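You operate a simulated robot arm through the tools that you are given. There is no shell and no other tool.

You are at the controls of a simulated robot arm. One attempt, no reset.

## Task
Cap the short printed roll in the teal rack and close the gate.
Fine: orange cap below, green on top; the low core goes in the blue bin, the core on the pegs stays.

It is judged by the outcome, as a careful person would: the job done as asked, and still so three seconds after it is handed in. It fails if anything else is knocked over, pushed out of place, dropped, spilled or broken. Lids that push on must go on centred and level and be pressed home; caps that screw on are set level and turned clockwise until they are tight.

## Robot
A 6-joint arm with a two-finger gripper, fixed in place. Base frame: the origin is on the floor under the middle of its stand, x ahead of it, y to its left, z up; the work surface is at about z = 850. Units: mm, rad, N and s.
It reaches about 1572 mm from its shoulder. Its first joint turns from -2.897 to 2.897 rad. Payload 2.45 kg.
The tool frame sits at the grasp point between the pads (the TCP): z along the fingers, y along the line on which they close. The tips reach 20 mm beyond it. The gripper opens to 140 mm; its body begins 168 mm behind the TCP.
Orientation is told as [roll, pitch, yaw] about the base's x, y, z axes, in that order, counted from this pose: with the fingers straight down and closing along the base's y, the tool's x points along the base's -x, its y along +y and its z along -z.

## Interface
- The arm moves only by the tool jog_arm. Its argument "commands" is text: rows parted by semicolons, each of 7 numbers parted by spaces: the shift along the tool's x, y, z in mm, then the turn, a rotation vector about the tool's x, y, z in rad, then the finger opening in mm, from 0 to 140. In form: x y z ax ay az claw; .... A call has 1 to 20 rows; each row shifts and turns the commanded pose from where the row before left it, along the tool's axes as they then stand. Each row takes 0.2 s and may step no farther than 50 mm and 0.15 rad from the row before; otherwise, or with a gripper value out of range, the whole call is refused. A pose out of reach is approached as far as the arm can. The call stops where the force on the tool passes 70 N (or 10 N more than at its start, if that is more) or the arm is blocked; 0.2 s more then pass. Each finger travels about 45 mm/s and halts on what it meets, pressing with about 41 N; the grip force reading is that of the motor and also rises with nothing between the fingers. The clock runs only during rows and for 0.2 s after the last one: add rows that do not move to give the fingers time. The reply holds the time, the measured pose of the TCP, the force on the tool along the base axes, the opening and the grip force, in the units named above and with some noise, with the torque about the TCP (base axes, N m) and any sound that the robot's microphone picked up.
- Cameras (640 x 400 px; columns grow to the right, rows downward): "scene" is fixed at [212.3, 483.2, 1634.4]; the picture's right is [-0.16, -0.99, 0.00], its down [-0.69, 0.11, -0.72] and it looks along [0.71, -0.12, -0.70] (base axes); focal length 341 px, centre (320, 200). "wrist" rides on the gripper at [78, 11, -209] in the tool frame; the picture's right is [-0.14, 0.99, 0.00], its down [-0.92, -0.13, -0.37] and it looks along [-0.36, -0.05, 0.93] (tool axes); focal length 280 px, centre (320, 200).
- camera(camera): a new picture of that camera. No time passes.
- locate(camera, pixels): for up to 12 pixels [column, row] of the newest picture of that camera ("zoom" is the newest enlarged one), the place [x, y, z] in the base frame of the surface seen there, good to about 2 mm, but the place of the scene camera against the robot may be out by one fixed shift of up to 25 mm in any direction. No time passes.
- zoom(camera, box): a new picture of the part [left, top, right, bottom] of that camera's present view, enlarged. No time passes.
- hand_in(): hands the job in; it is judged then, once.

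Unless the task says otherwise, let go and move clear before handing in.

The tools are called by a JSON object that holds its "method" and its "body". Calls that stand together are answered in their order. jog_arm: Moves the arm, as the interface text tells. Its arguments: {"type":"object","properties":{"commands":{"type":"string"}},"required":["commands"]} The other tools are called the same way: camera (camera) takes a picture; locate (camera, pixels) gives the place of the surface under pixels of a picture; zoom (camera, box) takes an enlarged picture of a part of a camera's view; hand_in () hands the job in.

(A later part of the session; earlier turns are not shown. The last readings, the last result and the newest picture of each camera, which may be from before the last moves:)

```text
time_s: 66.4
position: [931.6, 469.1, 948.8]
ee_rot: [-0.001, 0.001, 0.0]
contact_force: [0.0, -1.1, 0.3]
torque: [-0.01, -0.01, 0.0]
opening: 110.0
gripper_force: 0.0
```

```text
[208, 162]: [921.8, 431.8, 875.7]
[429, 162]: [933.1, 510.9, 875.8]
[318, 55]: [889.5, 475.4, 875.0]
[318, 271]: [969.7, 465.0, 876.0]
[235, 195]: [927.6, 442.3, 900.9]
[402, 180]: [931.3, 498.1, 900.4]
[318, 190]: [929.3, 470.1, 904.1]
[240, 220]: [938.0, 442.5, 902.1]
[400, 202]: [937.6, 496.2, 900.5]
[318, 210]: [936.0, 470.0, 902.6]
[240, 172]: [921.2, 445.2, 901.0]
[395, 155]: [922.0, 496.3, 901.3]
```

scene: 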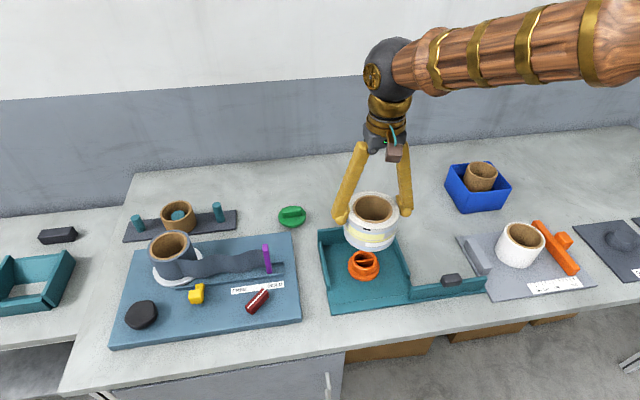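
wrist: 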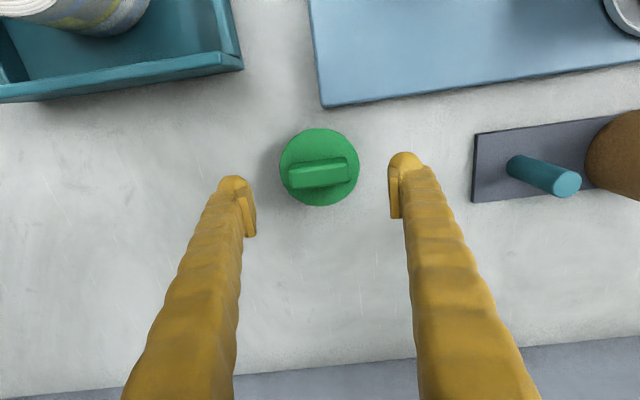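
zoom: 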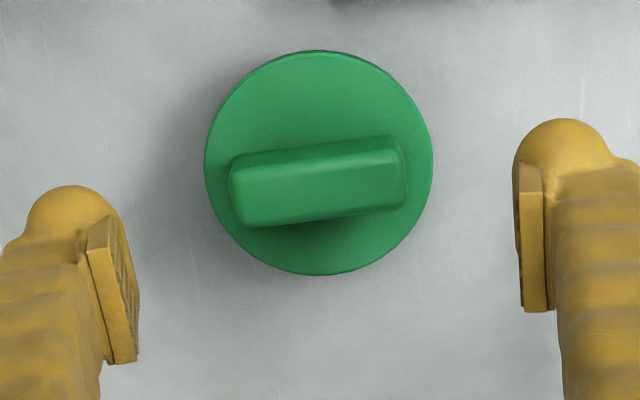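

The centre is confirmed at (929.7,471.0), on the TCP. I'll lower 49 mm and close on the handle's ends.

{"method": "jog_arm", "body": {"commands": "0 0 20 0 0 0 90;0 0 18 0 0 0 90;0 0 8 0 0 0 90;0 0 3 0 0 0 90;0 0 0 0 0 0 90"}}

{"method": "camera", "body": {"camera": "wrist"}}

{"method": "zoom", "body": {"camera": "scene", "box": [240, 130, 350, 240]}}

```text
time_s: 67.6
position: [930.5, 471.0, 899.3]
ee_rot: [0.0, -0.002, -0.001]
contact_force: [-0.1, -0.2, -0.7]
torque: [-0.02, -0.01, 0.01]
opening: 89.8
gripper_force: 0.1
```

```text
taken
```

wrist: 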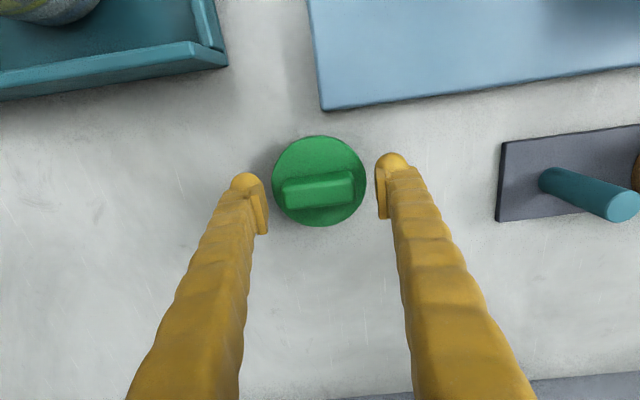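

```text
3.64 times, centred on (295, 185) of scene
```

zoom: 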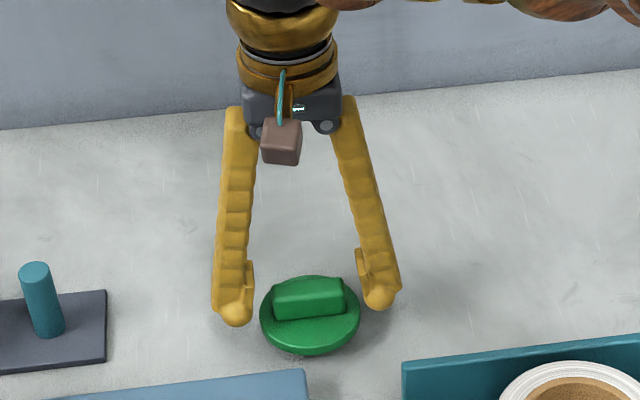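

The tips are just above the flange on each side of the handle. I'll close.

{"method": "jog_arm", "body": {"commands": "0 0 0 0 0 0 40;0 0 0 0 0 0 40;0 0 0 0 0 0 40;0 0 0 0 0 0 40;0 0 0 0 0 0 40"}}

{"method": "zoom", "body": {"camera": "wrist", "box": [220, 110, 420, 250]}}

```text
time_s: 68.8
position: [930.3, 470.2, 899.8]
ee_rot: [0.001, 0.001, 0.0]
contact_force: [0.3, 0.4, -0.1]
torque: [0.0, 0.03, 0.0]
opening: 58.5
gripper_force: 41.1
```

```text
2.86 times, centred on (320, 180) of wrist
```

zoom: 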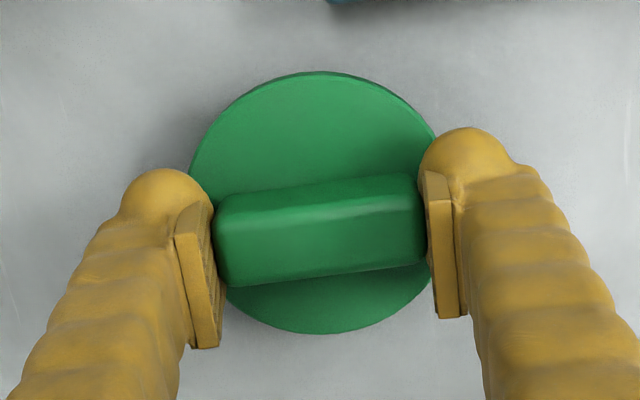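

The handle is held squarely at 58.5 mm. I'll lift it and look at its spigot.

{"method": "jog_arm", "body": {"commands": "0 0 -5 0 0 0 40;0 0 -15 0 0 0 40;0 0 -40 0 0 0 40;0 0 -40 0 0 0 40;0 0 -45 0 0 0 40;0 0 -20 0 0 0 40;0 0 0 0 0 0 40"}}

{"method": "zoom", "body": {"camera": "scene", "box": [240, 80, 370, 210]}}

{"method": "camera", "body": {"camera": "wrist"}}

{"method": "zoom", "body": {"camera": "wrist", "box": [220, 110, 420, 250]}}

```text
time_s: 70.4
position: [931.5, 469.7, 1063.6]
ee_rot: [0.001, 0.0, 0.0]
contact_force: [0.0, -0.3, -0.9]
torque: [-0.01, 0.0, 0.04]
opening: 58.7
gripper_force: 40.7
```

```text
3.08 times, centred on (305, 145) of scene
```

zoom: 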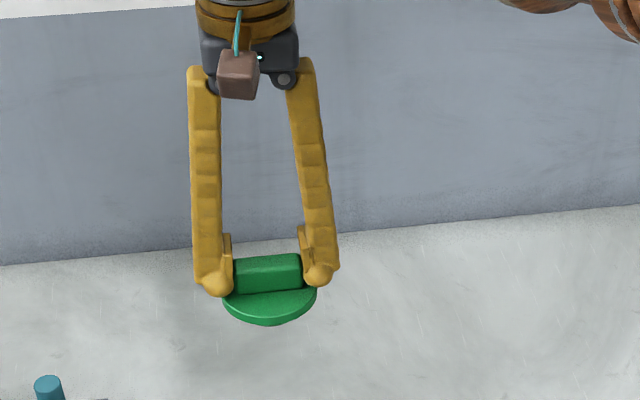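

```text
taken
```

wrist: 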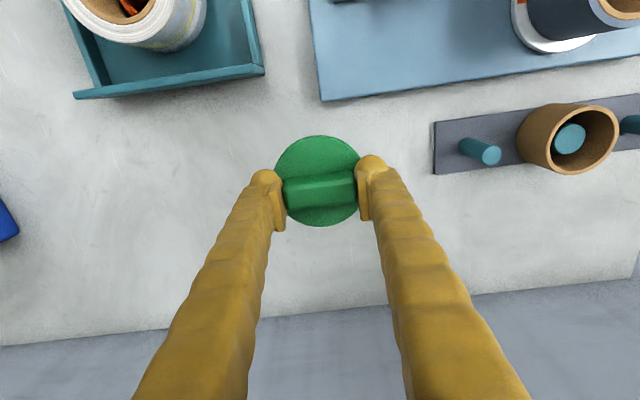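

```text
2.86 times, centred on (320, 180) of wrist
```

zoom: 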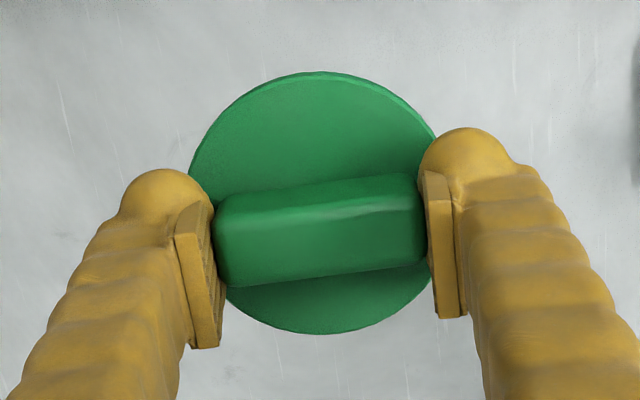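

The cap is held steady. I'll check its level and centre relative to the TCP from this picture.

{"method": "locate", "body": {"camera": "zoom", "pixels": [[320, 78], [320, 329], [230, 130], [400, 120], [320, 130], [260, 310], [390, 305], [230, 245], [410, 235], [320, 200], [320, 285], [210, 160]]}}

```text
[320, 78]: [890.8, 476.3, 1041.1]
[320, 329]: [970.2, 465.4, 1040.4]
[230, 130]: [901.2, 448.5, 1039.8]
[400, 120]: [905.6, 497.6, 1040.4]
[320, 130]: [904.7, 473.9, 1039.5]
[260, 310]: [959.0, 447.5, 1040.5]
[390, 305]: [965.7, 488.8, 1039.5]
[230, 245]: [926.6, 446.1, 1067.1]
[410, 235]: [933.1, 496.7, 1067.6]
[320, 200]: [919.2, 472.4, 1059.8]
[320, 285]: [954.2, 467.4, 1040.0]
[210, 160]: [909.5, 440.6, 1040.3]
```

The flange is level (1040 ± 1) and centred on the TCP. I'll carry it over the roll at about (722,301).

{"method": "jog_arm", "body": {"commands": "34.6 -28.3 0 0 0 0 40;34.6 -28.3 0 0 0 0 40;34.6 -28.3 0 0 0 0 40;34.6 -28.3 0 0 0 0 40;34.6 -28.3 0 0 0 0 40;34.6 -28.3 0 0 0 0 40;0 0 0 0 0 0 40;0 0 30 0 0 0 40;0 0 20 0 0 0 40;0 0 0 0 0 0 40"}}

{"method": "camera", "body": {"camera": "wrist"}}

{"method": "zoom", "body": {"camera": "scene", "box": [300, 140, 440, 300]}}

{"method": "zoom", "body": {"camera": "wrist", "box": [220, 110, 420, 270]}}

```text
time_s: 72.6
position: [722.8, 301.7, 1013.5]
ee_rot: [0.0, 0.0, 0.0]
contact_force: [0.4, 0.2, -0.3]
torque: [0.01, 0.03, -0.02]
opening: 58.5
gripper_force: 41.1
```

```text
taken
```

wrist: 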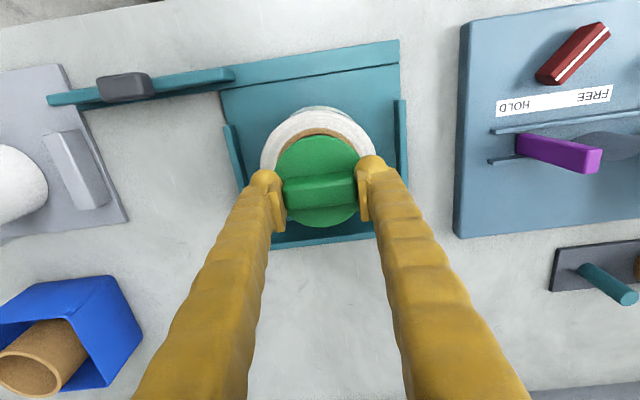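

```text
2.50 times, centred on (370, 220) of scene
```

zoom: 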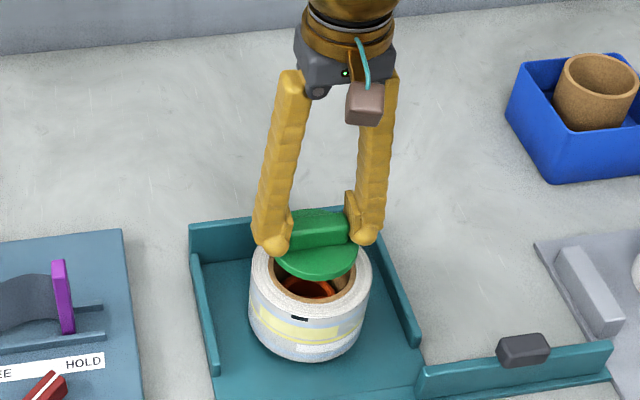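

```text
2.50 times, centred on (320, 190) of wrist
```

zoom: 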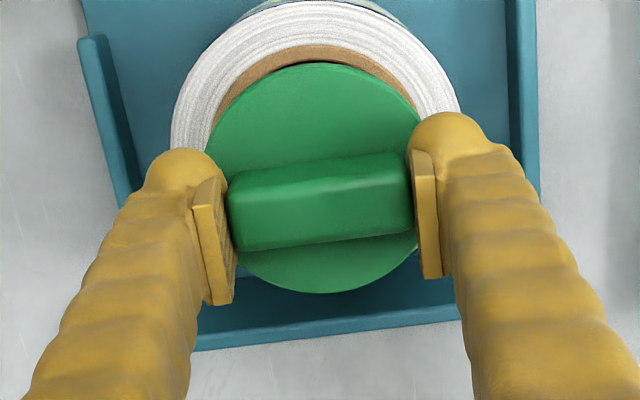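

The spigot is about 16 mm above the roll. I'll locate the flange rim and the roll's outer rim to refine concentricity.

{"method": "locate", "body": {"camera": "zoom", "pixels": [[320, 66], [320, 290], [235, 110], [395, 105], [318, 5], [180, 105], [450, 90], [200, 60], [420, 50], [318, 50], [270, 15], [380, 15]]}}

```text
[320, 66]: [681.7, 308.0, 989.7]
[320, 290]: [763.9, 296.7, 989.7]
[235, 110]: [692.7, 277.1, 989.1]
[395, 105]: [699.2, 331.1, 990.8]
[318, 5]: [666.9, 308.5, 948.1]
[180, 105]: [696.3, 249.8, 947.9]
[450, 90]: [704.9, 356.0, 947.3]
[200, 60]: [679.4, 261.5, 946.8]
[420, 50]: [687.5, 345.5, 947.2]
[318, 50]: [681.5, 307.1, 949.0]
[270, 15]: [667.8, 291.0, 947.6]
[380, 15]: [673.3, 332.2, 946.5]
```

The flange centre (722.7,301.5) matches the roll centre (722.9,301.3). I'll lower until the spigot enters and watch the force.

{"method": "jog_arm", "body": {"commands": "0 0 6 0 0 0 40;0 0 5 0 0 0 40;0 0 4 0 0 0 40;0 0 2 0 0 0 40;0 0 2 0 0 0 40;0 0 2 0 0 0 40;0 0 0 0 0 0 40"}}

{"method": "zoom", "body": {"camera": "scene", "box": [320, 180, 430, 300]}}

{"method": "zoom", "body": {"camera": "wrist", "box": [220, 110, 420, 270]}}

```text
time_s: 74.2
position: [722.9, 301.1, 993.8]
ee_rot: [0.001, -0.001, -0.002]
contact_force: [1.0, 0.4, -0.4]
torque: [-0.01, -0.03, -0.02]
opening: 58.1
gripper_force: 40.7
```

```text
3.33 times, centred on (375, 240) of scene
```

zoom: 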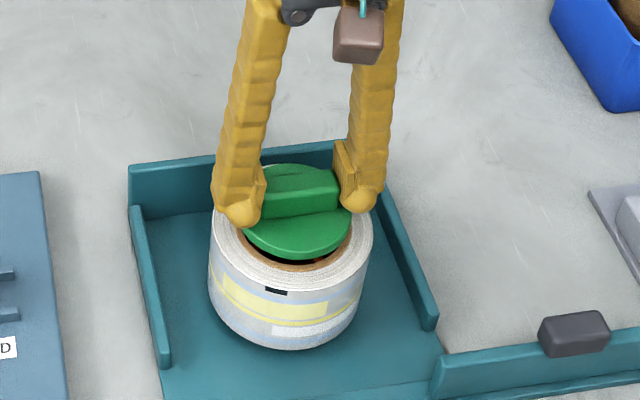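

```text
2.50 times, centred on (320, 190) of wrist
```

zoom: 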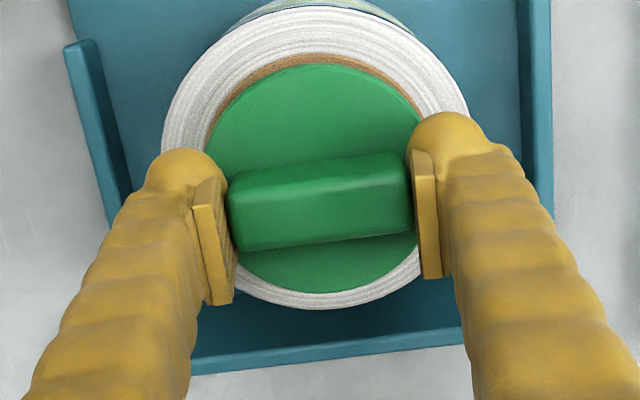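

The spigot is inside the bore by about 4 mm with no contact force. I'll continue down slowly.

{"method": "jog_arm", "body": {"commands": "0 0 2 0 0 0 40;0 0 2 0 0 0 40;0 0 2 0 0 0 40;0 0 2 0 0 0 40;0 0 1 0 0 0 40;0 0 0 0 0 0 40"}}

```text
time_s: 75.6
position: [723.2, 300.3, 984.0]
ee_rot: [0.001, 0.001, 0.0]
contact_force: [-0.6, -1.0, 0.1]
torque: [-0.01, 0.03, 0.03]
opening: 58.5
gripper_force: 41.0
```

{"method": "jog_arm", "body": {"commands": "0 0 1 0 0 0 40;0 0 1 0 0 0 40;0 0 0 0 0 0 40"}}

```text
time_s: 76.4
position: [723.9, 300.2, 981.5]
ee_rot: [0.0, 0.0, -0.001]
contact_force: [0.3, 0.0, -0.5]
torque: [0.01, 0.0, 0.01]
opening: 58.3
gripper_force: 41.4
```

{"method": "jog_arm", "body": {"commands": "0 0 1 0 0 0 40;0 0 1 0 0 0 40;0 0 0 0 0 0 40"}}

{"method": "zoom", "body": {"camera": "scene", "box": [320, 180, 430, 300]}}

{"method": "zoom", "body": {"camera": "wrist", "box": [220, 110, 420, 270]}}

```text
time_s: 77.2
position: [722.4, 300.6, 981.9]
ee_rot: [-0.001, 0.0, -0.001]
contact_force: [0.1, 0.2, 29.1]
torque: [0.01, -0.16, -0.04]
opening: 58.7
gripper_force: 40.8
```

```text
3.33 times, centred on (375, 240) of scene
```

zoom: 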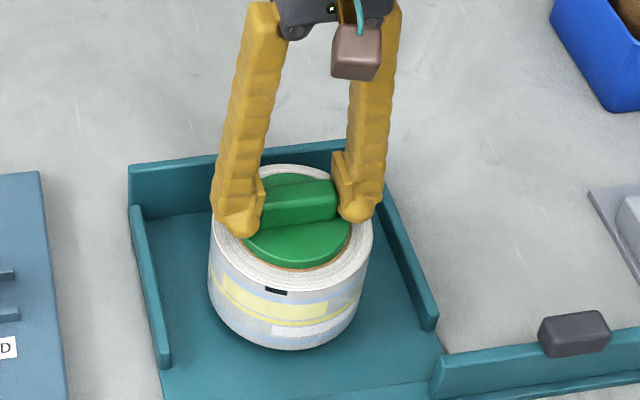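

```text
2.50 times, centred on (320, 190) of wrist
```

zoom: 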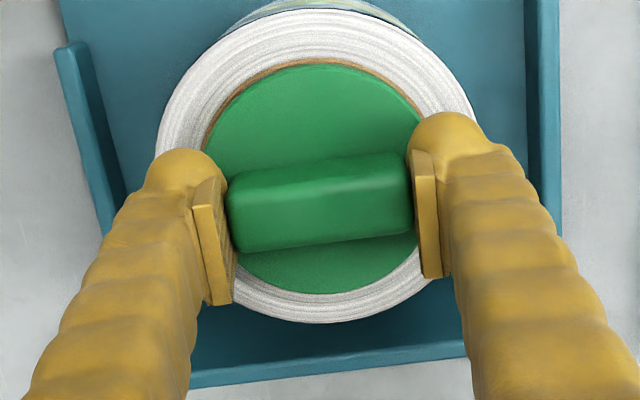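

The flange has met the roll's top at 29 N and looks flush. I'll press a little more to seat both caps.

{"method": "jog_arm", "body": {"commands": "0 0 1 0 0 0 40;0 0 1 0 0 0 40;0 0 0 0 0 0 40;0 0 0 0 0 0 40"}}

{"method": "zoom", "body": {"camera": "wrist", "box": [220, 110, 420, 270]}}

{"method": "locate", "body": {"camera": "zoom", "pixels": [[320, 70], [320, 288], [235, 110], [395, 105], [318, 30], [185, 105], [450, 90], [260, 275], [380, 270], [320, 310], [250, 300], [400, 290]]}}

```text
time_s: 78.2
position: [723.8, 301.8, 979.2]
ee_rot: [0.0, 0.001, -0.001]
contact_force: [0.8, -0.8, 29.5]
torque: [-0.04, -0.05, 0.02]
opening: 58.3
gripper_force: 41.2
```

```text
2.50 times, centred on (320, 190) of wrist
```

zoom: 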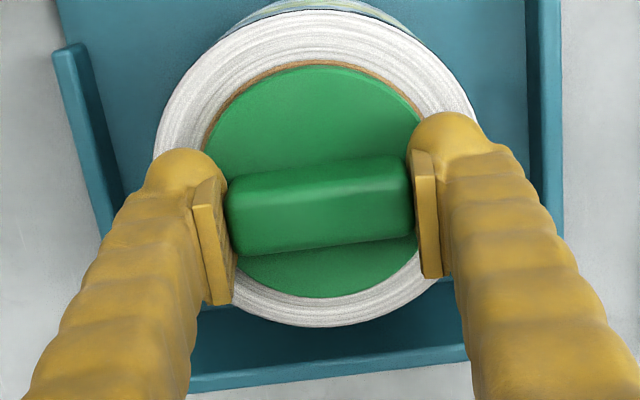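

```text
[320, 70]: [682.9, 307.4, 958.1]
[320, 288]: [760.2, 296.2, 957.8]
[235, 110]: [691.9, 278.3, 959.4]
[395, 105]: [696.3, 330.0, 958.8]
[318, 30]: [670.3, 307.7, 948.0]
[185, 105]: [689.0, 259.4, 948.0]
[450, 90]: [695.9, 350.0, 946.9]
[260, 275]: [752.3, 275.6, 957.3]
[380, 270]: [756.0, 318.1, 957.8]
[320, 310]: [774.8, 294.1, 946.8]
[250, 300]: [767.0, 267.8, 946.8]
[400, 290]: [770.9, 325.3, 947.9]
```

The fingers slid slightly on the handle, and the tips are now about 1 mm above the flange. Pushing a bit further will press the flange directly and evenly with both tips.

{"method": "jog_arm", "body": {"commands": "0 0 1 0 0 0 40;0 0 1 0 0 0 40;0 0 1 0 0 0 40;0 0 0 0 0 0 40;0 0 0 0 0 0 40"}}

```text
time_s: 79.4
position: [724.0, 301.2, 977.0]
ee_rot: [-0.001, -0.001, 0.0]
contact_force: [-2.8, -1.3, 52.6]
torque: [-0.14, 0.17, -0.01]
opening: 59.0
gripper_force: 40.9
```

{"method": "jog_arm", "body": {"commands": "0 0 0.7 0 0 0 40;0 0 0.6 0 0 0 40;0 0 0 0 0 0 40"}}

{"method": "zoom", "body": {"camera": "wrist", "box": [220, 110, 420, 270]}}

{"method": "locate", "body": {"camera": "zoom", "pixels": [[320, 75], [320, 285], [235, 115], [395, 110], [318, 30], [190, 105], [445, 90], [260, 275], [380, 270], [320, 310], [250, 300], [400, 290]]}}

```text
time_s: 80.0
position: [724.2, 300.9, 976.4]
ee_rot: [0.001, -0.002, -0.001]
contact_force: [-2.6, -1.1, 11.9]
torque: [-0.1, 0.26, 0.05]
opening: 58.9
gripper_force: 40.9
stopped in row 2: the force on the tool passed its limit at 72 N (the readings are from after the stop); the commanded pose is now the measured one
```

```text
2.50 times, centred on (320, 190) of wrist
```

zoom: 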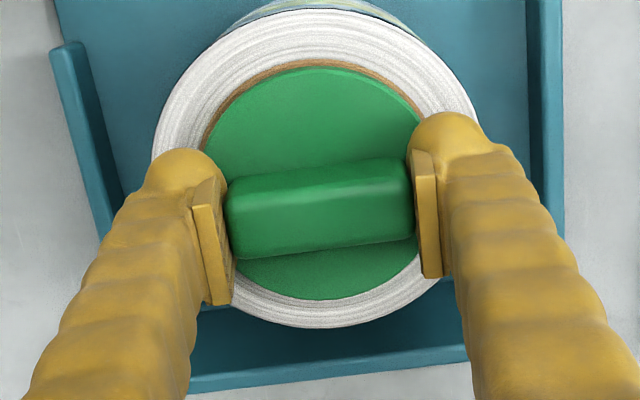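

```text
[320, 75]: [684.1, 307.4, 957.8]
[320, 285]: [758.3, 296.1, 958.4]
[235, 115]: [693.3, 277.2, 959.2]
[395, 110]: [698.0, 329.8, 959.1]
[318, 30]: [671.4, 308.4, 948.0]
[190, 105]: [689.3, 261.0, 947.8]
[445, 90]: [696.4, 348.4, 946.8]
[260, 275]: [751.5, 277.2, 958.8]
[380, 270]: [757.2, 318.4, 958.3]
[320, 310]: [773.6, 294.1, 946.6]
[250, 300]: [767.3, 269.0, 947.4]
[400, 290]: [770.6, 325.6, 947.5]
```

The press peaked at 72 N. The flange reads 958–959 all round and the roll's top 947–948, so it is home and level. I'll ease off, open, and rise straight up.

{"method": "jog_arm", "body": {"commands": "0 0 -1 0 0 0 40;0 0 0 0 0 0 80;0 0 0 0 0 0 80;0 0 0 0 0 0 80;0 0 -5 0 0 0 80;0 0 -20 0 0 0 80;0 0 -40 0 0 0 110;0 0 -40 0 0 0 110;30 0 0 0 0 0 110;30 0 0 0 0 0 110;0 0 0 0 0 0 110"}}

{"method": "camera", "body": {"camera": "wrist"}}

{"method": "zoom", "body": {"camera": "scene", "box": [300, 190, 500, 320]}}

{"method": "zoom", "body": {"camera": "wrist", "box": [220, 110, 420, 270]}}

```text
time_s: 82.4
position: [664.6, 301.2, 1080.4]
ee_rot: [0.0, -0.002, -0.001]
contact_force: [-0.1, -0.4, -0.2]
torque: [-0.01, -0.01, 0.0]
opening: 110.0
gripper_force: 0.1
```

```text
taken
```

wrist: 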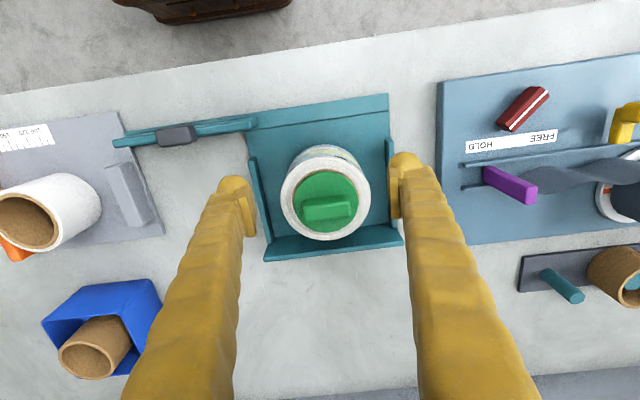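

```text
3.08 times, centred on (400, 255) of scene
```

zoom: 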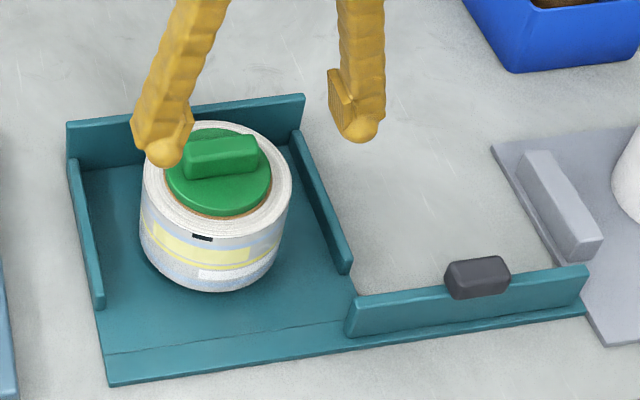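

```text
2.50 times, centred on (320, 190) of wrist
```

zoom: 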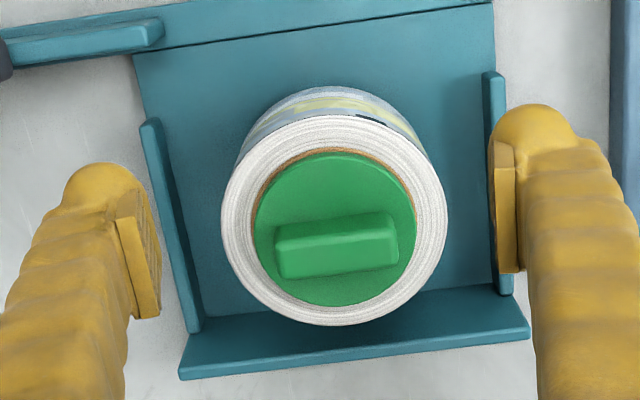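

The roll is capped: the green flange is flush and centred on it. Now I'll look at the gate and its dark knob at (177,135).

{"method": "jog_arm", "body": {"commands": "25 -43.5 0 0 0 0 110;25 -43.5 0 0 0 0 110;25 -43.5 0 0 0 0 110;25 -43.5 0 0 0 0 110;0 0 35 0 0 0 110;0 0 35 0 0 0 110;0 0 0 0 0 0 110"}}

{"method": "camera", "body": {"camera": "wrist"}}

{"method": "zoom", "body": {"camera": "wrist", "box": [200, 110, 440, 270]}}

```text
refused: row 1 steps farther than a row can; nothing moved
```

```text
taken
```

wrist: 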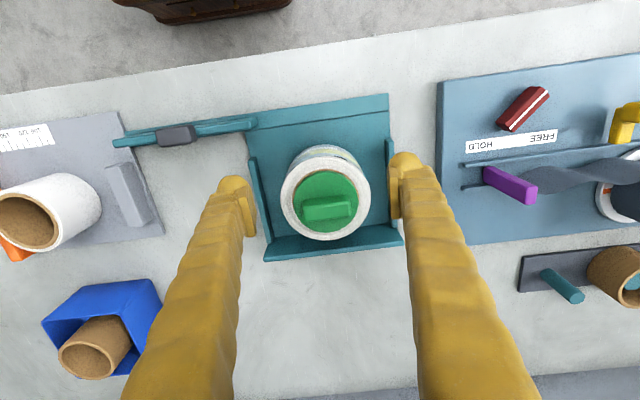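

```text
2.50 times, centred on (320, 190) of wrist
```

zoom: 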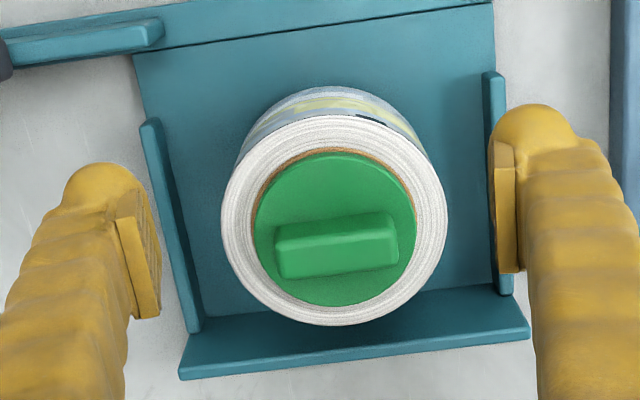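

The step was 50.2 mm, just over the limit, and nothing moved. I'll resend it with smaller steps.

{"method": "jog_arm", "body": {"commands": "20 -35 0 0 0 0 110;20 -35 0 0 0 0 110;20 -35 0 0 0 0 110;20 -35 0 0 0 0 110;20 -34 0 0 0 0 110;0 0 35 0 0 0 110;0 0 35 0 0 0 110;0 0 0 0 0 0 110"}}

{"method": "camera", "body": {"camera": "wrist"}}

{"method": "zoom", "body": {"camera": "wrist", "box": [200, 110, 440, 270]}}

```text
time_s: 84.2
position: [563.0, 126.3, 1010.8]
ee_rot: [-0.001, -0.002, -0.001]
contact_force: [0.0, 0.3, 1.7]
torque: [0.01, -0.02, 0.01]
opening: 110.1
gripper_force: 0.0
```

```text
taken
```

wrist: 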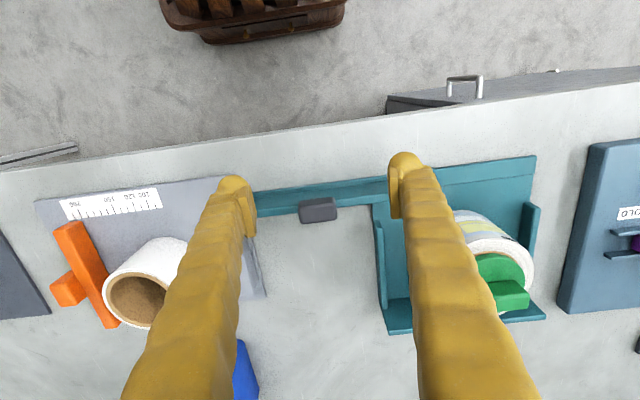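

```text
2.50 times, centred on (320, 190) of wrist
```

zoom: 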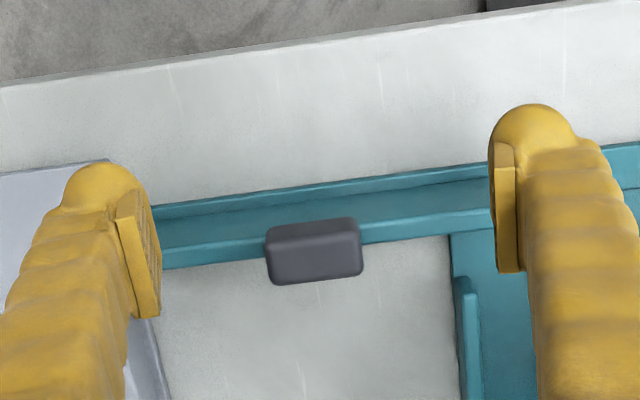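

{"method": "locate", "body": {"camera": "zoom", "pixels": [[270, 255], [360, 250], [315, 250], [315, 275], [315, 230], [285, 280], [355, 272], [180, 232], [180, 262], [430, 200], [430, 228], [400, 205]]}}

{"method": "locate", "body": {"camera": "wrist", "pixels": [[262, 195], [262, 211], [300, 205], [340, 202], [318, 217], [360, 195], [380, 185], [385, 197], [375, 200], [260, 190], [265, 205], [330, 195]]}}

```text
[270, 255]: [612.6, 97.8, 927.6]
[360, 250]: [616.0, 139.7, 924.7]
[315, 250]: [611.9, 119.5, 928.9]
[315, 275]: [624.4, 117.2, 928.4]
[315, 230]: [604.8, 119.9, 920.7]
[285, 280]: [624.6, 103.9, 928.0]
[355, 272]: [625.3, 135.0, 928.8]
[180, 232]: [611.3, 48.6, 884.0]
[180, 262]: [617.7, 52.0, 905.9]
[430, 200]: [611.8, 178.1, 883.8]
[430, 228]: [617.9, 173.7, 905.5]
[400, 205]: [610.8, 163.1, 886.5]
```

```text
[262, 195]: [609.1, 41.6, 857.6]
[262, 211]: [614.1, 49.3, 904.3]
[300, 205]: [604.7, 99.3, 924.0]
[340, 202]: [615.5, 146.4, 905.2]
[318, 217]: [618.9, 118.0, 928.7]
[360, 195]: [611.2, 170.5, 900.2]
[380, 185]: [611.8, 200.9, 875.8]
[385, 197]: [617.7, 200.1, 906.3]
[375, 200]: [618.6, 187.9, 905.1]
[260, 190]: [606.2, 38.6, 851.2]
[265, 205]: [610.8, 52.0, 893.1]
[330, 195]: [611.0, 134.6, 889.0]
```

The knob spans y 97–140 and x 604–627, with its top at z 928 on a gate whose top is at z 906. I'll move above it and lower so the tips straddle the knob just above the gate.

{"method": "jog_arm", "body": {"commands": "-26 -4 0 0 0 0 85;-26.2 -3.9 0 0 0 0 85;0 0 35 0 0 0 85;0 0 25 0 0 0 85;0 0 14 0 0 0 85;0 0 0 0 0 0 85"}}

{"method": "camera", "body": {"camera": "wrist"}}

{"method": "zoom", "body": {"camera": "wrist", "box": [220, 130, 420, 250]}}

{"method": "zoom", "body": {"camera": "scene", "box": [380, 180, 520, 320]}}

```text
time_s: 85.6
position: [615.9, 120.1, 937.4]
ee_rot: [0.001, -0.003, -0.001]
contact_force: [0.2, -0.2, -0.2]
torque: [0.0, -0.02, 0.01]
opening: 85.0
gripper_force: 0.0
```

```text
taken
```

wrist: 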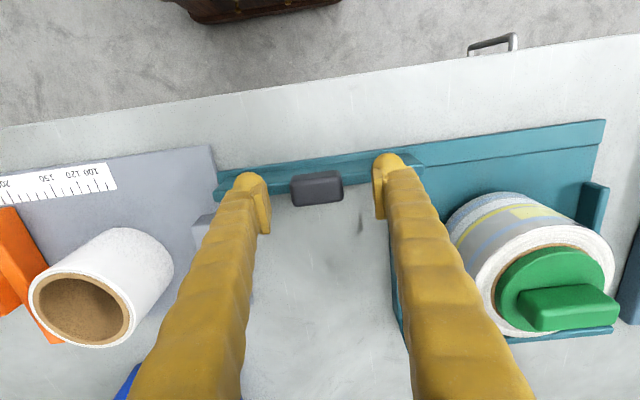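

```text
3.20 times, centred on (320, 190) of wrist
```

zoom: 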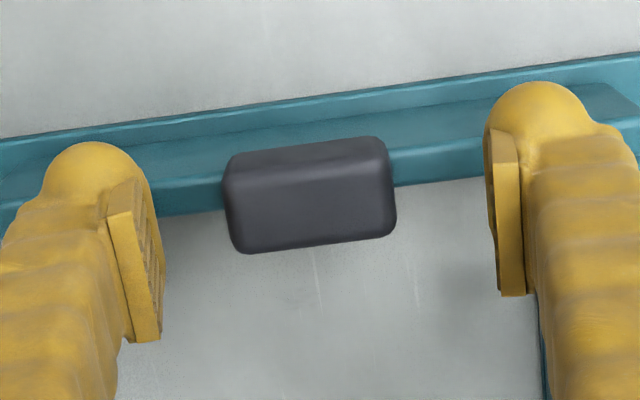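

```text
2.86 times, centred on (450, 250) of scene
```

zoom: 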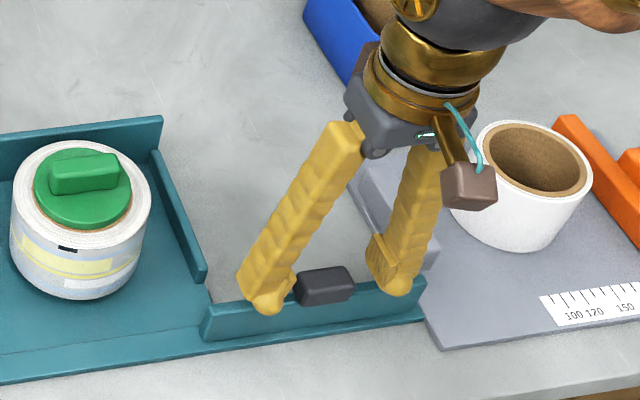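

The tips straddle the knob at about z 917. I'll lower 6 mm more, keeping clear of the gate top at 906, and close.

{"method": "jog_arm", "body": {"commands": "0 0 3 0 0 0 85;0 0 3 0 0 0 85;0 0 0 0 0 0 85;0 0 0 0 0 0 30;0 0 0 0 0 0 30;0 0 0 0 0 0 30;0 0 0 0 0 0 30;0 0 0 0 0 0 30"}}

{"method": "zoom", "body": {"camera": "wrist", "box": [220, 130, 420, 250]}}

{"method": "zoom", "body": {"camera": "scene", "box": [380, 180, 520, 320]}}

```text
time_s: 87.4
position: [616.7, 118.0, 930.5]
ee_rot: [0.0, -0.001, 0.0]
contact_force: [-1.1, -0.5, -0.6]
torque: [0.01, 0.06, 0.06]
opening: 43.9
gripper_force: 44.6
```

```text
3.20 times, centred on (320, 190) of wrist
```

zoom: 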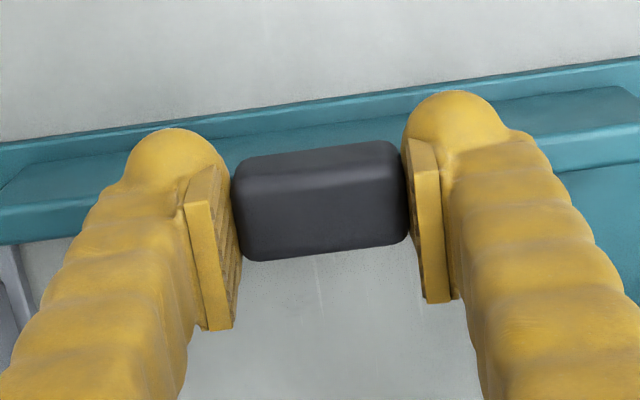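

```text
2.86 times, centred on (450, 250) of scene
```

zoom: 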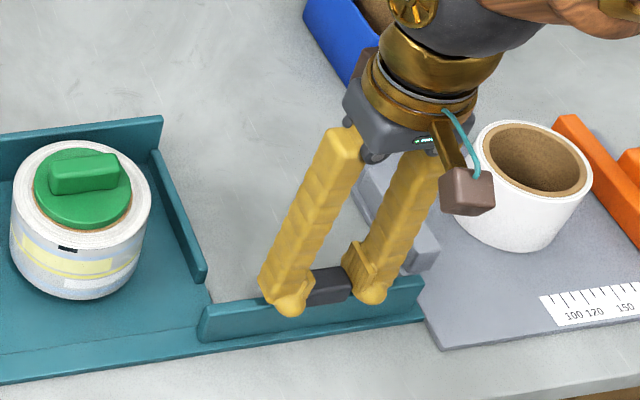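

The knob is gripped at 43.9 mm. I'll slide the gate toward +y, starting with 20 mm to check the force.

{"method": "jog_arm", "body": {"commands": "0 4 0 0 0 0 30;0 8 0 0 0 0 30;0 8 0 0 0 0 30;0 0 0 0 0 0 30"}}

{"method": "zoom", "body": {"camera": "scene", "box": [300, 180, 520, 320]}}

```text
time_s: 88.4
position: [616.5, 138.7, 931.7]
ee_rot: [0.0, -0.001, -0.001]
contact_force: [6.5, 0.1, -5.6]
torque: [-0.01, -0.2, -0.03]
opening: 43.8
gripper_force: 45.0
```

```text
2.86 times, centred on (410, 250) of scene
```

zoom: 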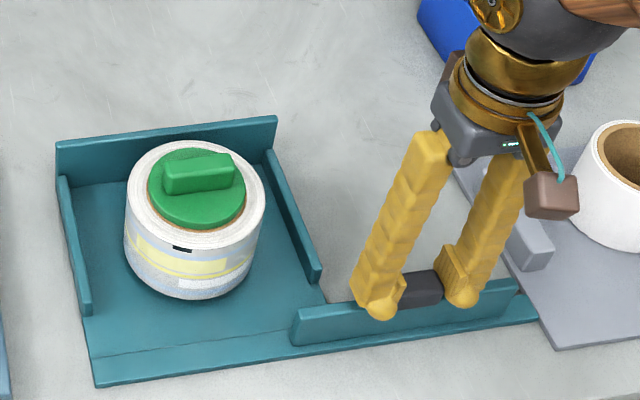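

The gate slides freely. I'll continue in steps and watch the side forces.

{"method": "jog_arm", "body": {"commands": "0 10 0 0 0 0 30;0 10 0 0 0 0 30;0 10 0 0 0 0 30;0 10 0 0 0 0 30;0 10 0 0 0 0 30;0 10 0 0 0 0 30;0 0 0 0 0 0 30"}}

```text
time_s: 90.0
position: [615.5, 199.4, 931.8]
ee_rot: [0.0, -0.002, 0.001]
contact_force: [-2.3, 0.2, -9.5]
torque: [-0.03, -0.18, -0.01]
opening: 43.9
gripper_force: 45.2
```

The tool reads a 9.5 N downward pull, so I'm lifting the gate slightly. I'll drop 1 mm and keep sliding.

{"method": "jog_arm", "body": {"commands": "0 0 1 0 0 0 30;0 10 0 0 0 0 30;0 10 0 0 0 0 30;0 10 0 0 0 0 30;0 10 0 0 0 0 30;0 10 0 0 0 0 30;0 10 0 0 0 0 30;0 0 0 0 0 0 30"}}

{"method": "zoom", "body": {"camera": "scene", "box": [300, 180, 520, 320]}}

{"method": "camera", "body": {"camera": "wrist"}}

```text
time_s: 91.8
position: [616.1, 259.6, 930.0]
ee_rot: [0.002, -0.003, -0.002]
contact_force: [2.2, -0.5, 22.1]
torque: [-0.06, -0.16, -0.04]
opening: 43.8
gripper_force: 44.9
```

```text
2.86 times, centred on (410, 250) of scene
```

zoom: 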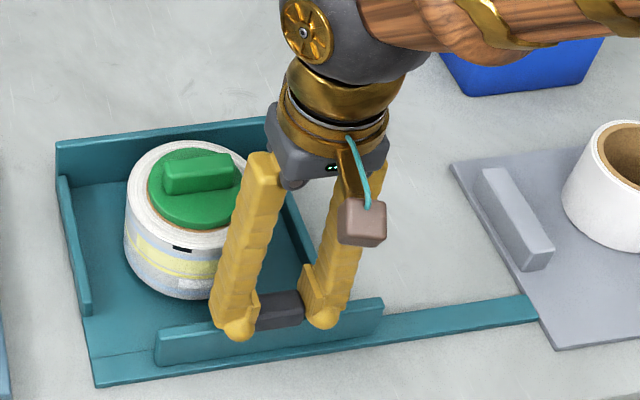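

```text
taken
```

wrist: 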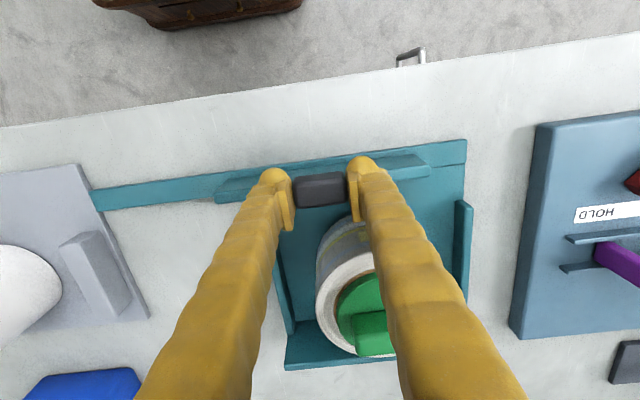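

The vertical force is now +22 N, so I'll back off 0.5 mm. I'll locate the gate's ends and the rack's edges to find how far is left.

{"method": "locate", "body": {"camera": "wrist", "pixels": [[428, 170], [428, 160], [425, 175], [217, 195], [222, 188], [464, 145], [464, 163], [466, 205], [460, 210], [94, 193], [278, 280], [281, 330]]}}

{"method": "zoom", "body": {"camera": "wrist", "box": [180, 120, 500, 300]}}

```text
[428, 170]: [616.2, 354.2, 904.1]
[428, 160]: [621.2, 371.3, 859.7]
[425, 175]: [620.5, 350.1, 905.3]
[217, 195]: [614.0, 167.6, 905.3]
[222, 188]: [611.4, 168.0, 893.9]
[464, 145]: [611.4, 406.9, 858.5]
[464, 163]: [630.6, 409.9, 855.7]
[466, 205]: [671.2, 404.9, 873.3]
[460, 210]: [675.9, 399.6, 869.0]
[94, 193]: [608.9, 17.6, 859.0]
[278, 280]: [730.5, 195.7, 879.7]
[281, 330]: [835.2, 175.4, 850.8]
```

```text
2.00 times, centred on (340, 210) of wrist
```

zoom: 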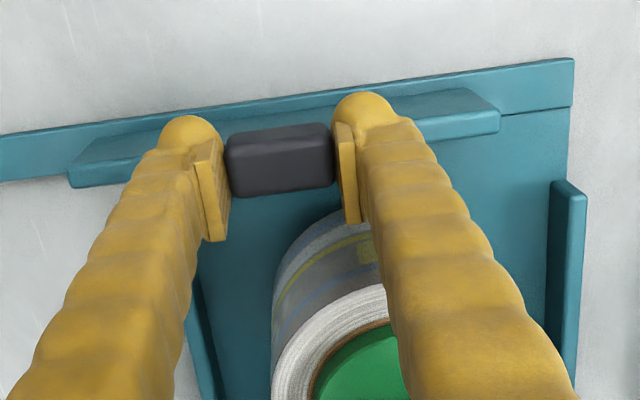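

The gate spans y 168–354 and the rack mouth runs from 200 to 402, so about 42–53 mm is left. I'll slide on to near closed, then creep to the stop.

{"method": "jog_arm", "body": {"commands": "0 0 -0.5 0 0 0 30;0 8 0 0 0 0 30;0 8 0 0 0 0 30;0 8 0 0 0 0 30;0 8 0 0 0 0 30;0 0 0 0 0 0 30"}}

```text
time_s: 93.2
position: [615.4, 290.5, 930.8]
ee_rot: [0.0, -0.002, 0.001]
contact_force: [25.4, 0.9, -13.3]
torque: [-0.04, -0.62, 0.09]
opening: 44.0
gripper_force: 44.6
```

A side force of 25 N in x appeared, so I'll ease the command +0.7 mm in x and 0.3 mm down, then take the reading again.

{"method": "jog_arm", "body": {"commands": "-0.7 0 0.3 0 0 0 30;0 0 0 0 0 0 30"}}

{"method": "camera", "body": {"camera": "wrist"}}

{"method": "zoom", "body": {"camera": "wrist", "box": [180, 120, 500, 300]}}

{"method": "zoom", "body": {"camera": "scene", "box": [300, 200, 500, 320]}}

```text
time_s: 93.8
position: [614.5, 292.1, 930.4]
ee_rot: [-0.001, -0.003, 0.001]
contact_force: [10.0, -1.4, -1.7]
torque: [0.01, -0.04, 0.08]
opening: 44.1
gripper_force: 44.6
```

```text
taken
```

wrist: 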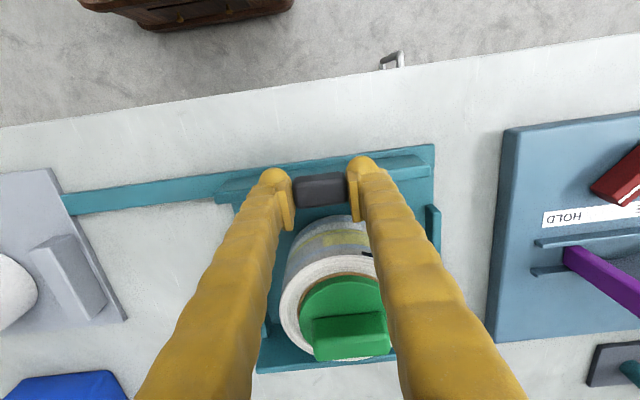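

```text
2.00 times, centred on (340, 210) of wrist
```

zoom: 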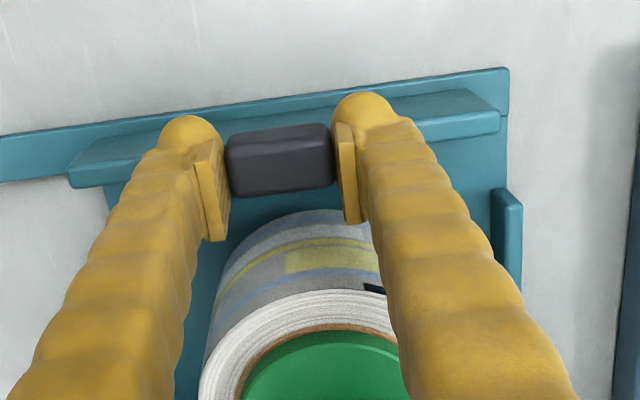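

```text
3.20 times, centred on (400, 260) of scene
```

zoom: 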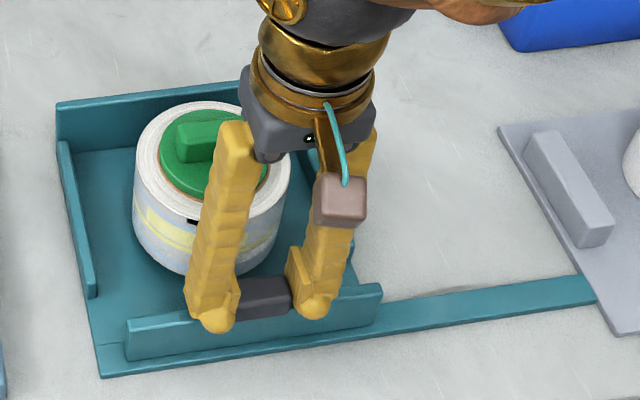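

The gate has about 10–20 mm left. I'll creep in 3 mm steps and watch for the end stop in the y force.

{"method": "jog_arm", "body": {"commands": "-0.3 3 0 0 0 0 30;0 3 0 0 0 0 30;0 2 0 0 0 0 30;0 0 0 0 0 0 30"}}

```text
time_s: 94.8
position: [615.1, 297.9, 929.4]
ee_rot: [0.001, -0.001, -0.001]
contact_force: [-5.7, -32.9, 5.0]
torque: [-0.45, 0.22, -0.06]
opening: 44.0
gripper_force: 44.8
```

The y force reads -33 N, so the gate has met something near knob y = 298. I'll check where its ends are.

{"method": "camera", "body": {"camera": "wrist"}}

{"method": "zoom", "body": {"camera": "wrist", "box": [180, 120, 500, 300]}}

{"method": "locate", "body": {"camera": "zoom", "pixels": [[490, 120], [495, 128], [490, 105], [75, 180], [85, 160], [500, 75], [505, 110], [515, 200], [490, 200], [300, 150], [110, 200], [440, 115]]}}

```text
taken
```

wrist: 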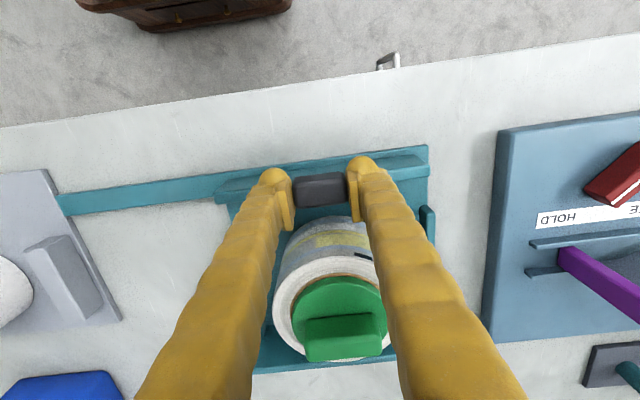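

```text
2.00 times, centred on (340, 210) of wrist
```

zoom: 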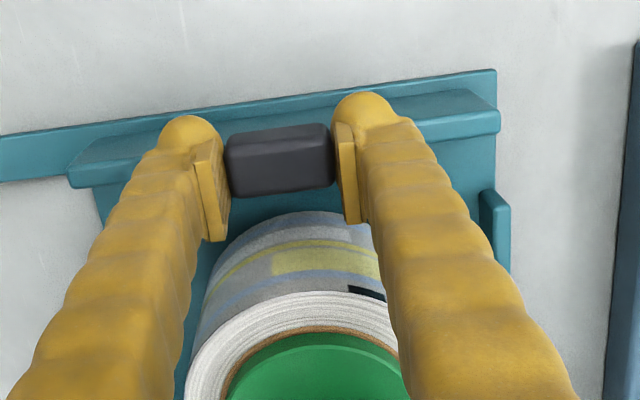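

```text
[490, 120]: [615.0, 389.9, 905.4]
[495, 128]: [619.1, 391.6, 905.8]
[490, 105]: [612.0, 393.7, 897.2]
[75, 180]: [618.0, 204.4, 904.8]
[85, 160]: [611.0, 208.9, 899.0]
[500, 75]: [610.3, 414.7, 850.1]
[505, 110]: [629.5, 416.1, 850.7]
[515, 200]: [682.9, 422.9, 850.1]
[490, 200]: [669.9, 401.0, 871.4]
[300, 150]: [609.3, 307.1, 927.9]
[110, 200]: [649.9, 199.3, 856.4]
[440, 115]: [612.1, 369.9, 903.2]
```

The gate now spans y 203–394, evenly across the rack mouth at 200–402, having travelled about 180 mm to a firm stop. I'll nudge it once more to confirm the stop.

{"method": "jog_arm", "body": {"commands": "0 1 0 0 0 0 30;0 0 0 0 0 0 30"}}

```text
time_s: 95.4
position: [616.4, 297.1, 930.4]
ee_rot: [0.001, 0.0, -0.003]
contact_force: [-10.4, -66.4, 5.5]
torque: [-0.76, 0.22, -0.07]
opening: 44.0
gripper_force: 44.8
```

The stop is firm: the force doubled with no movement. I'll relieve the push, release the knob, and rise clear.

{"method": "jog_arm", "body": {"commands": "0 -1 0 0 0 0 30;0 -0.8 0 0 0 0 30;0 0 0 0 0 0 30"}}

```text
time_s: 96.2
position: [615.7, 297.3, 929.6]
ee_rot: [-0.001, -0.002, 0.001]
contact_force: [-19.7, -48.7, -2.9]
torque: [-0.43, 0.27, -0.12]
opening: 44.2
gripper_force: 45.4
```

Some load remains (-49 N in y, -20 N in x). I'll back off a little more in both directions before opening.

{"method": "jog_arm", "body": {"commands": "0.5 -0.7 0 0 0 0 30;0 -0.5 0 0 0 0 30;0 0 0 0 0 0 30"}}

```text
time_s: 97.0
position: [616.5, 297.0, 931.7]
ee_rot: [0.002, -0.002, -0.001]
contact_force: [-13.2, -15.7, -21.9]
torque: [0.01, 0.02, 0.02]
opening: 43.8
gripper_force: 45.0
```

The loads are smaller now. One more small correction down and in -x, then I'll open.

{"method": "jog_arm", "body": {"commands": "0.4 -0.3 0.6 0 0 0 30;0 0 0 0 0 0 30;0 0 0 0 0 0 70;0 0 0 0 0 0 80;0 0 0 0 0 0 80;0 0 0 0 0 0 80"}}

{"method": "camera", "body": {"camera": "wrist"}}

{"method": "zoom", "body": {"camera": "wrist", "box": [180, 120, 500, 300]}}

```text
time_s: 98.4
position: [615.2, 296.2, 929.4]
ee_rot: [0.0, -0.002, -0.003]
contact_force: [-0.9, 0.5, -0.1]
torque: [0.0, 0.01, -0.03]
opening: 79.5
gripper_force: 0.0
```

```text
taken
```

wrist: 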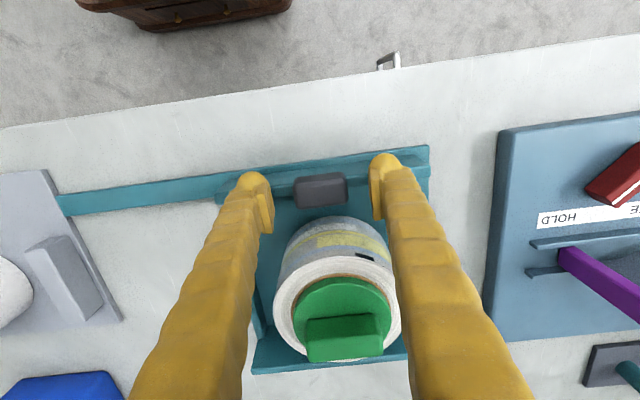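

```text
2.00 times, centred on (340, 210) of wrist
```

zoom: 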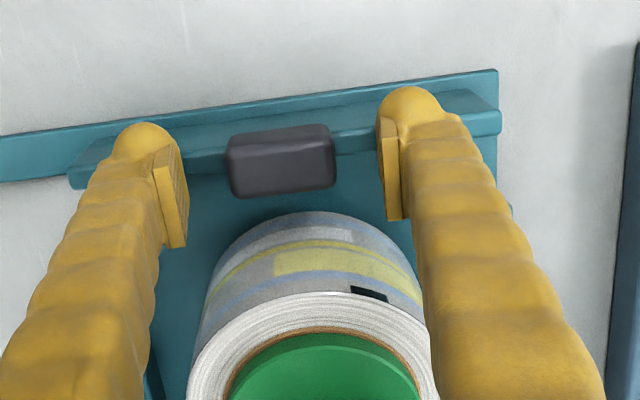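

The knob is free and the gate still closed. I'll rise straight up and inspect everything.

{"method": "jog_arm", "body": {"commands": "0 0 -15 0 0 0 80;0 0 -40 0 0 0 80;0 0 -45 0 0 0 80;0 0 -45 0 0 0 80;0 0 -45 0 0 0 80;25 0 0 0 0 0 80;0 0 0 0 0 0 80"}}

{"method": "camera", "body": {"camera": "wrist"}}

{"method": "camera", "body": {"camera": "scene"}}

{"method": "zoom", "body": {"camera": "scene", "box": [300, 200, 500, 320]}}

{"method": "zoom", "body": {"camera": "wrist", "box": [200, 130, 440, 320]}}

```text
time_s: 100.0
position: [591.7, 296.2, 1119.7]
ee_rot: [0.001, -0.002, 0.0]
contact_force: [0.5, 0.0, 0.3]
torque: [0.01, 0.02, 0.01]
opening: 79.8
gripper_force: 0.2
```

```text
taken
```

wrist: 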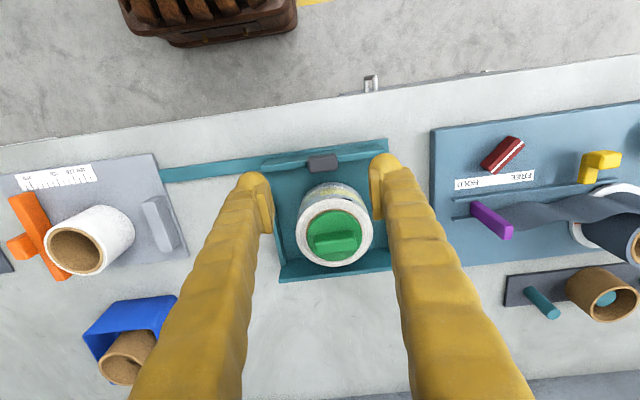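

```text
taken
```

scene: 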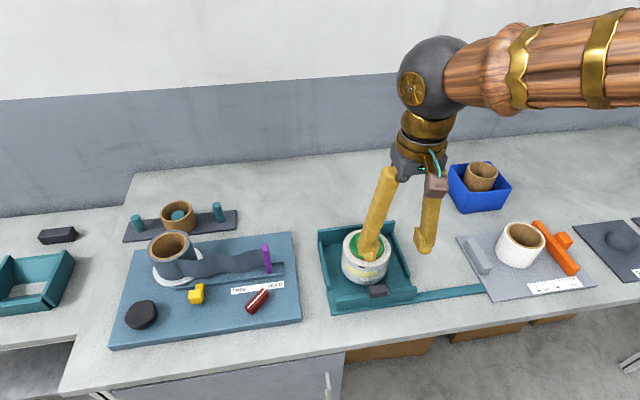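

```text
3.20 times, centred on (400, 260) of scene
```

zoom: 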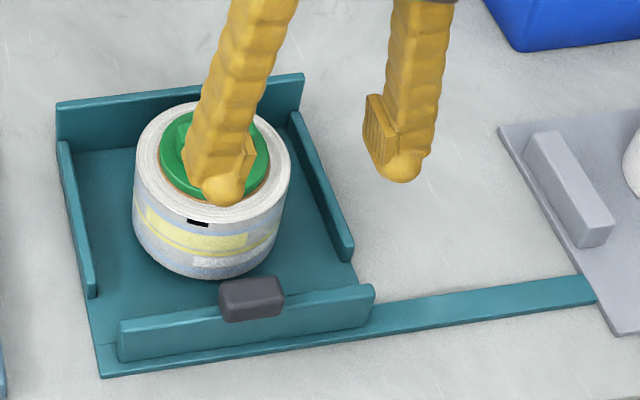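

```text
2.11 times, centred on (320, 225) of wrist
```

zoom: 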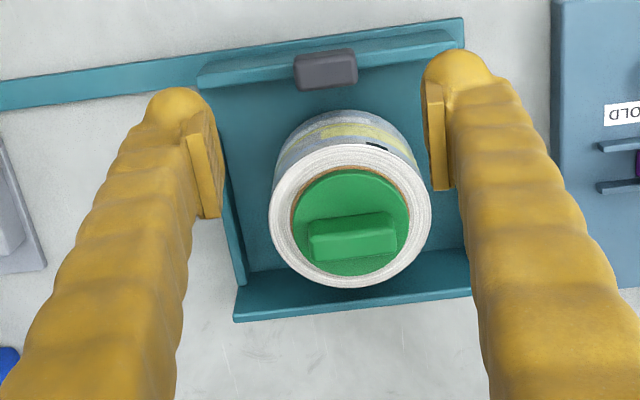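

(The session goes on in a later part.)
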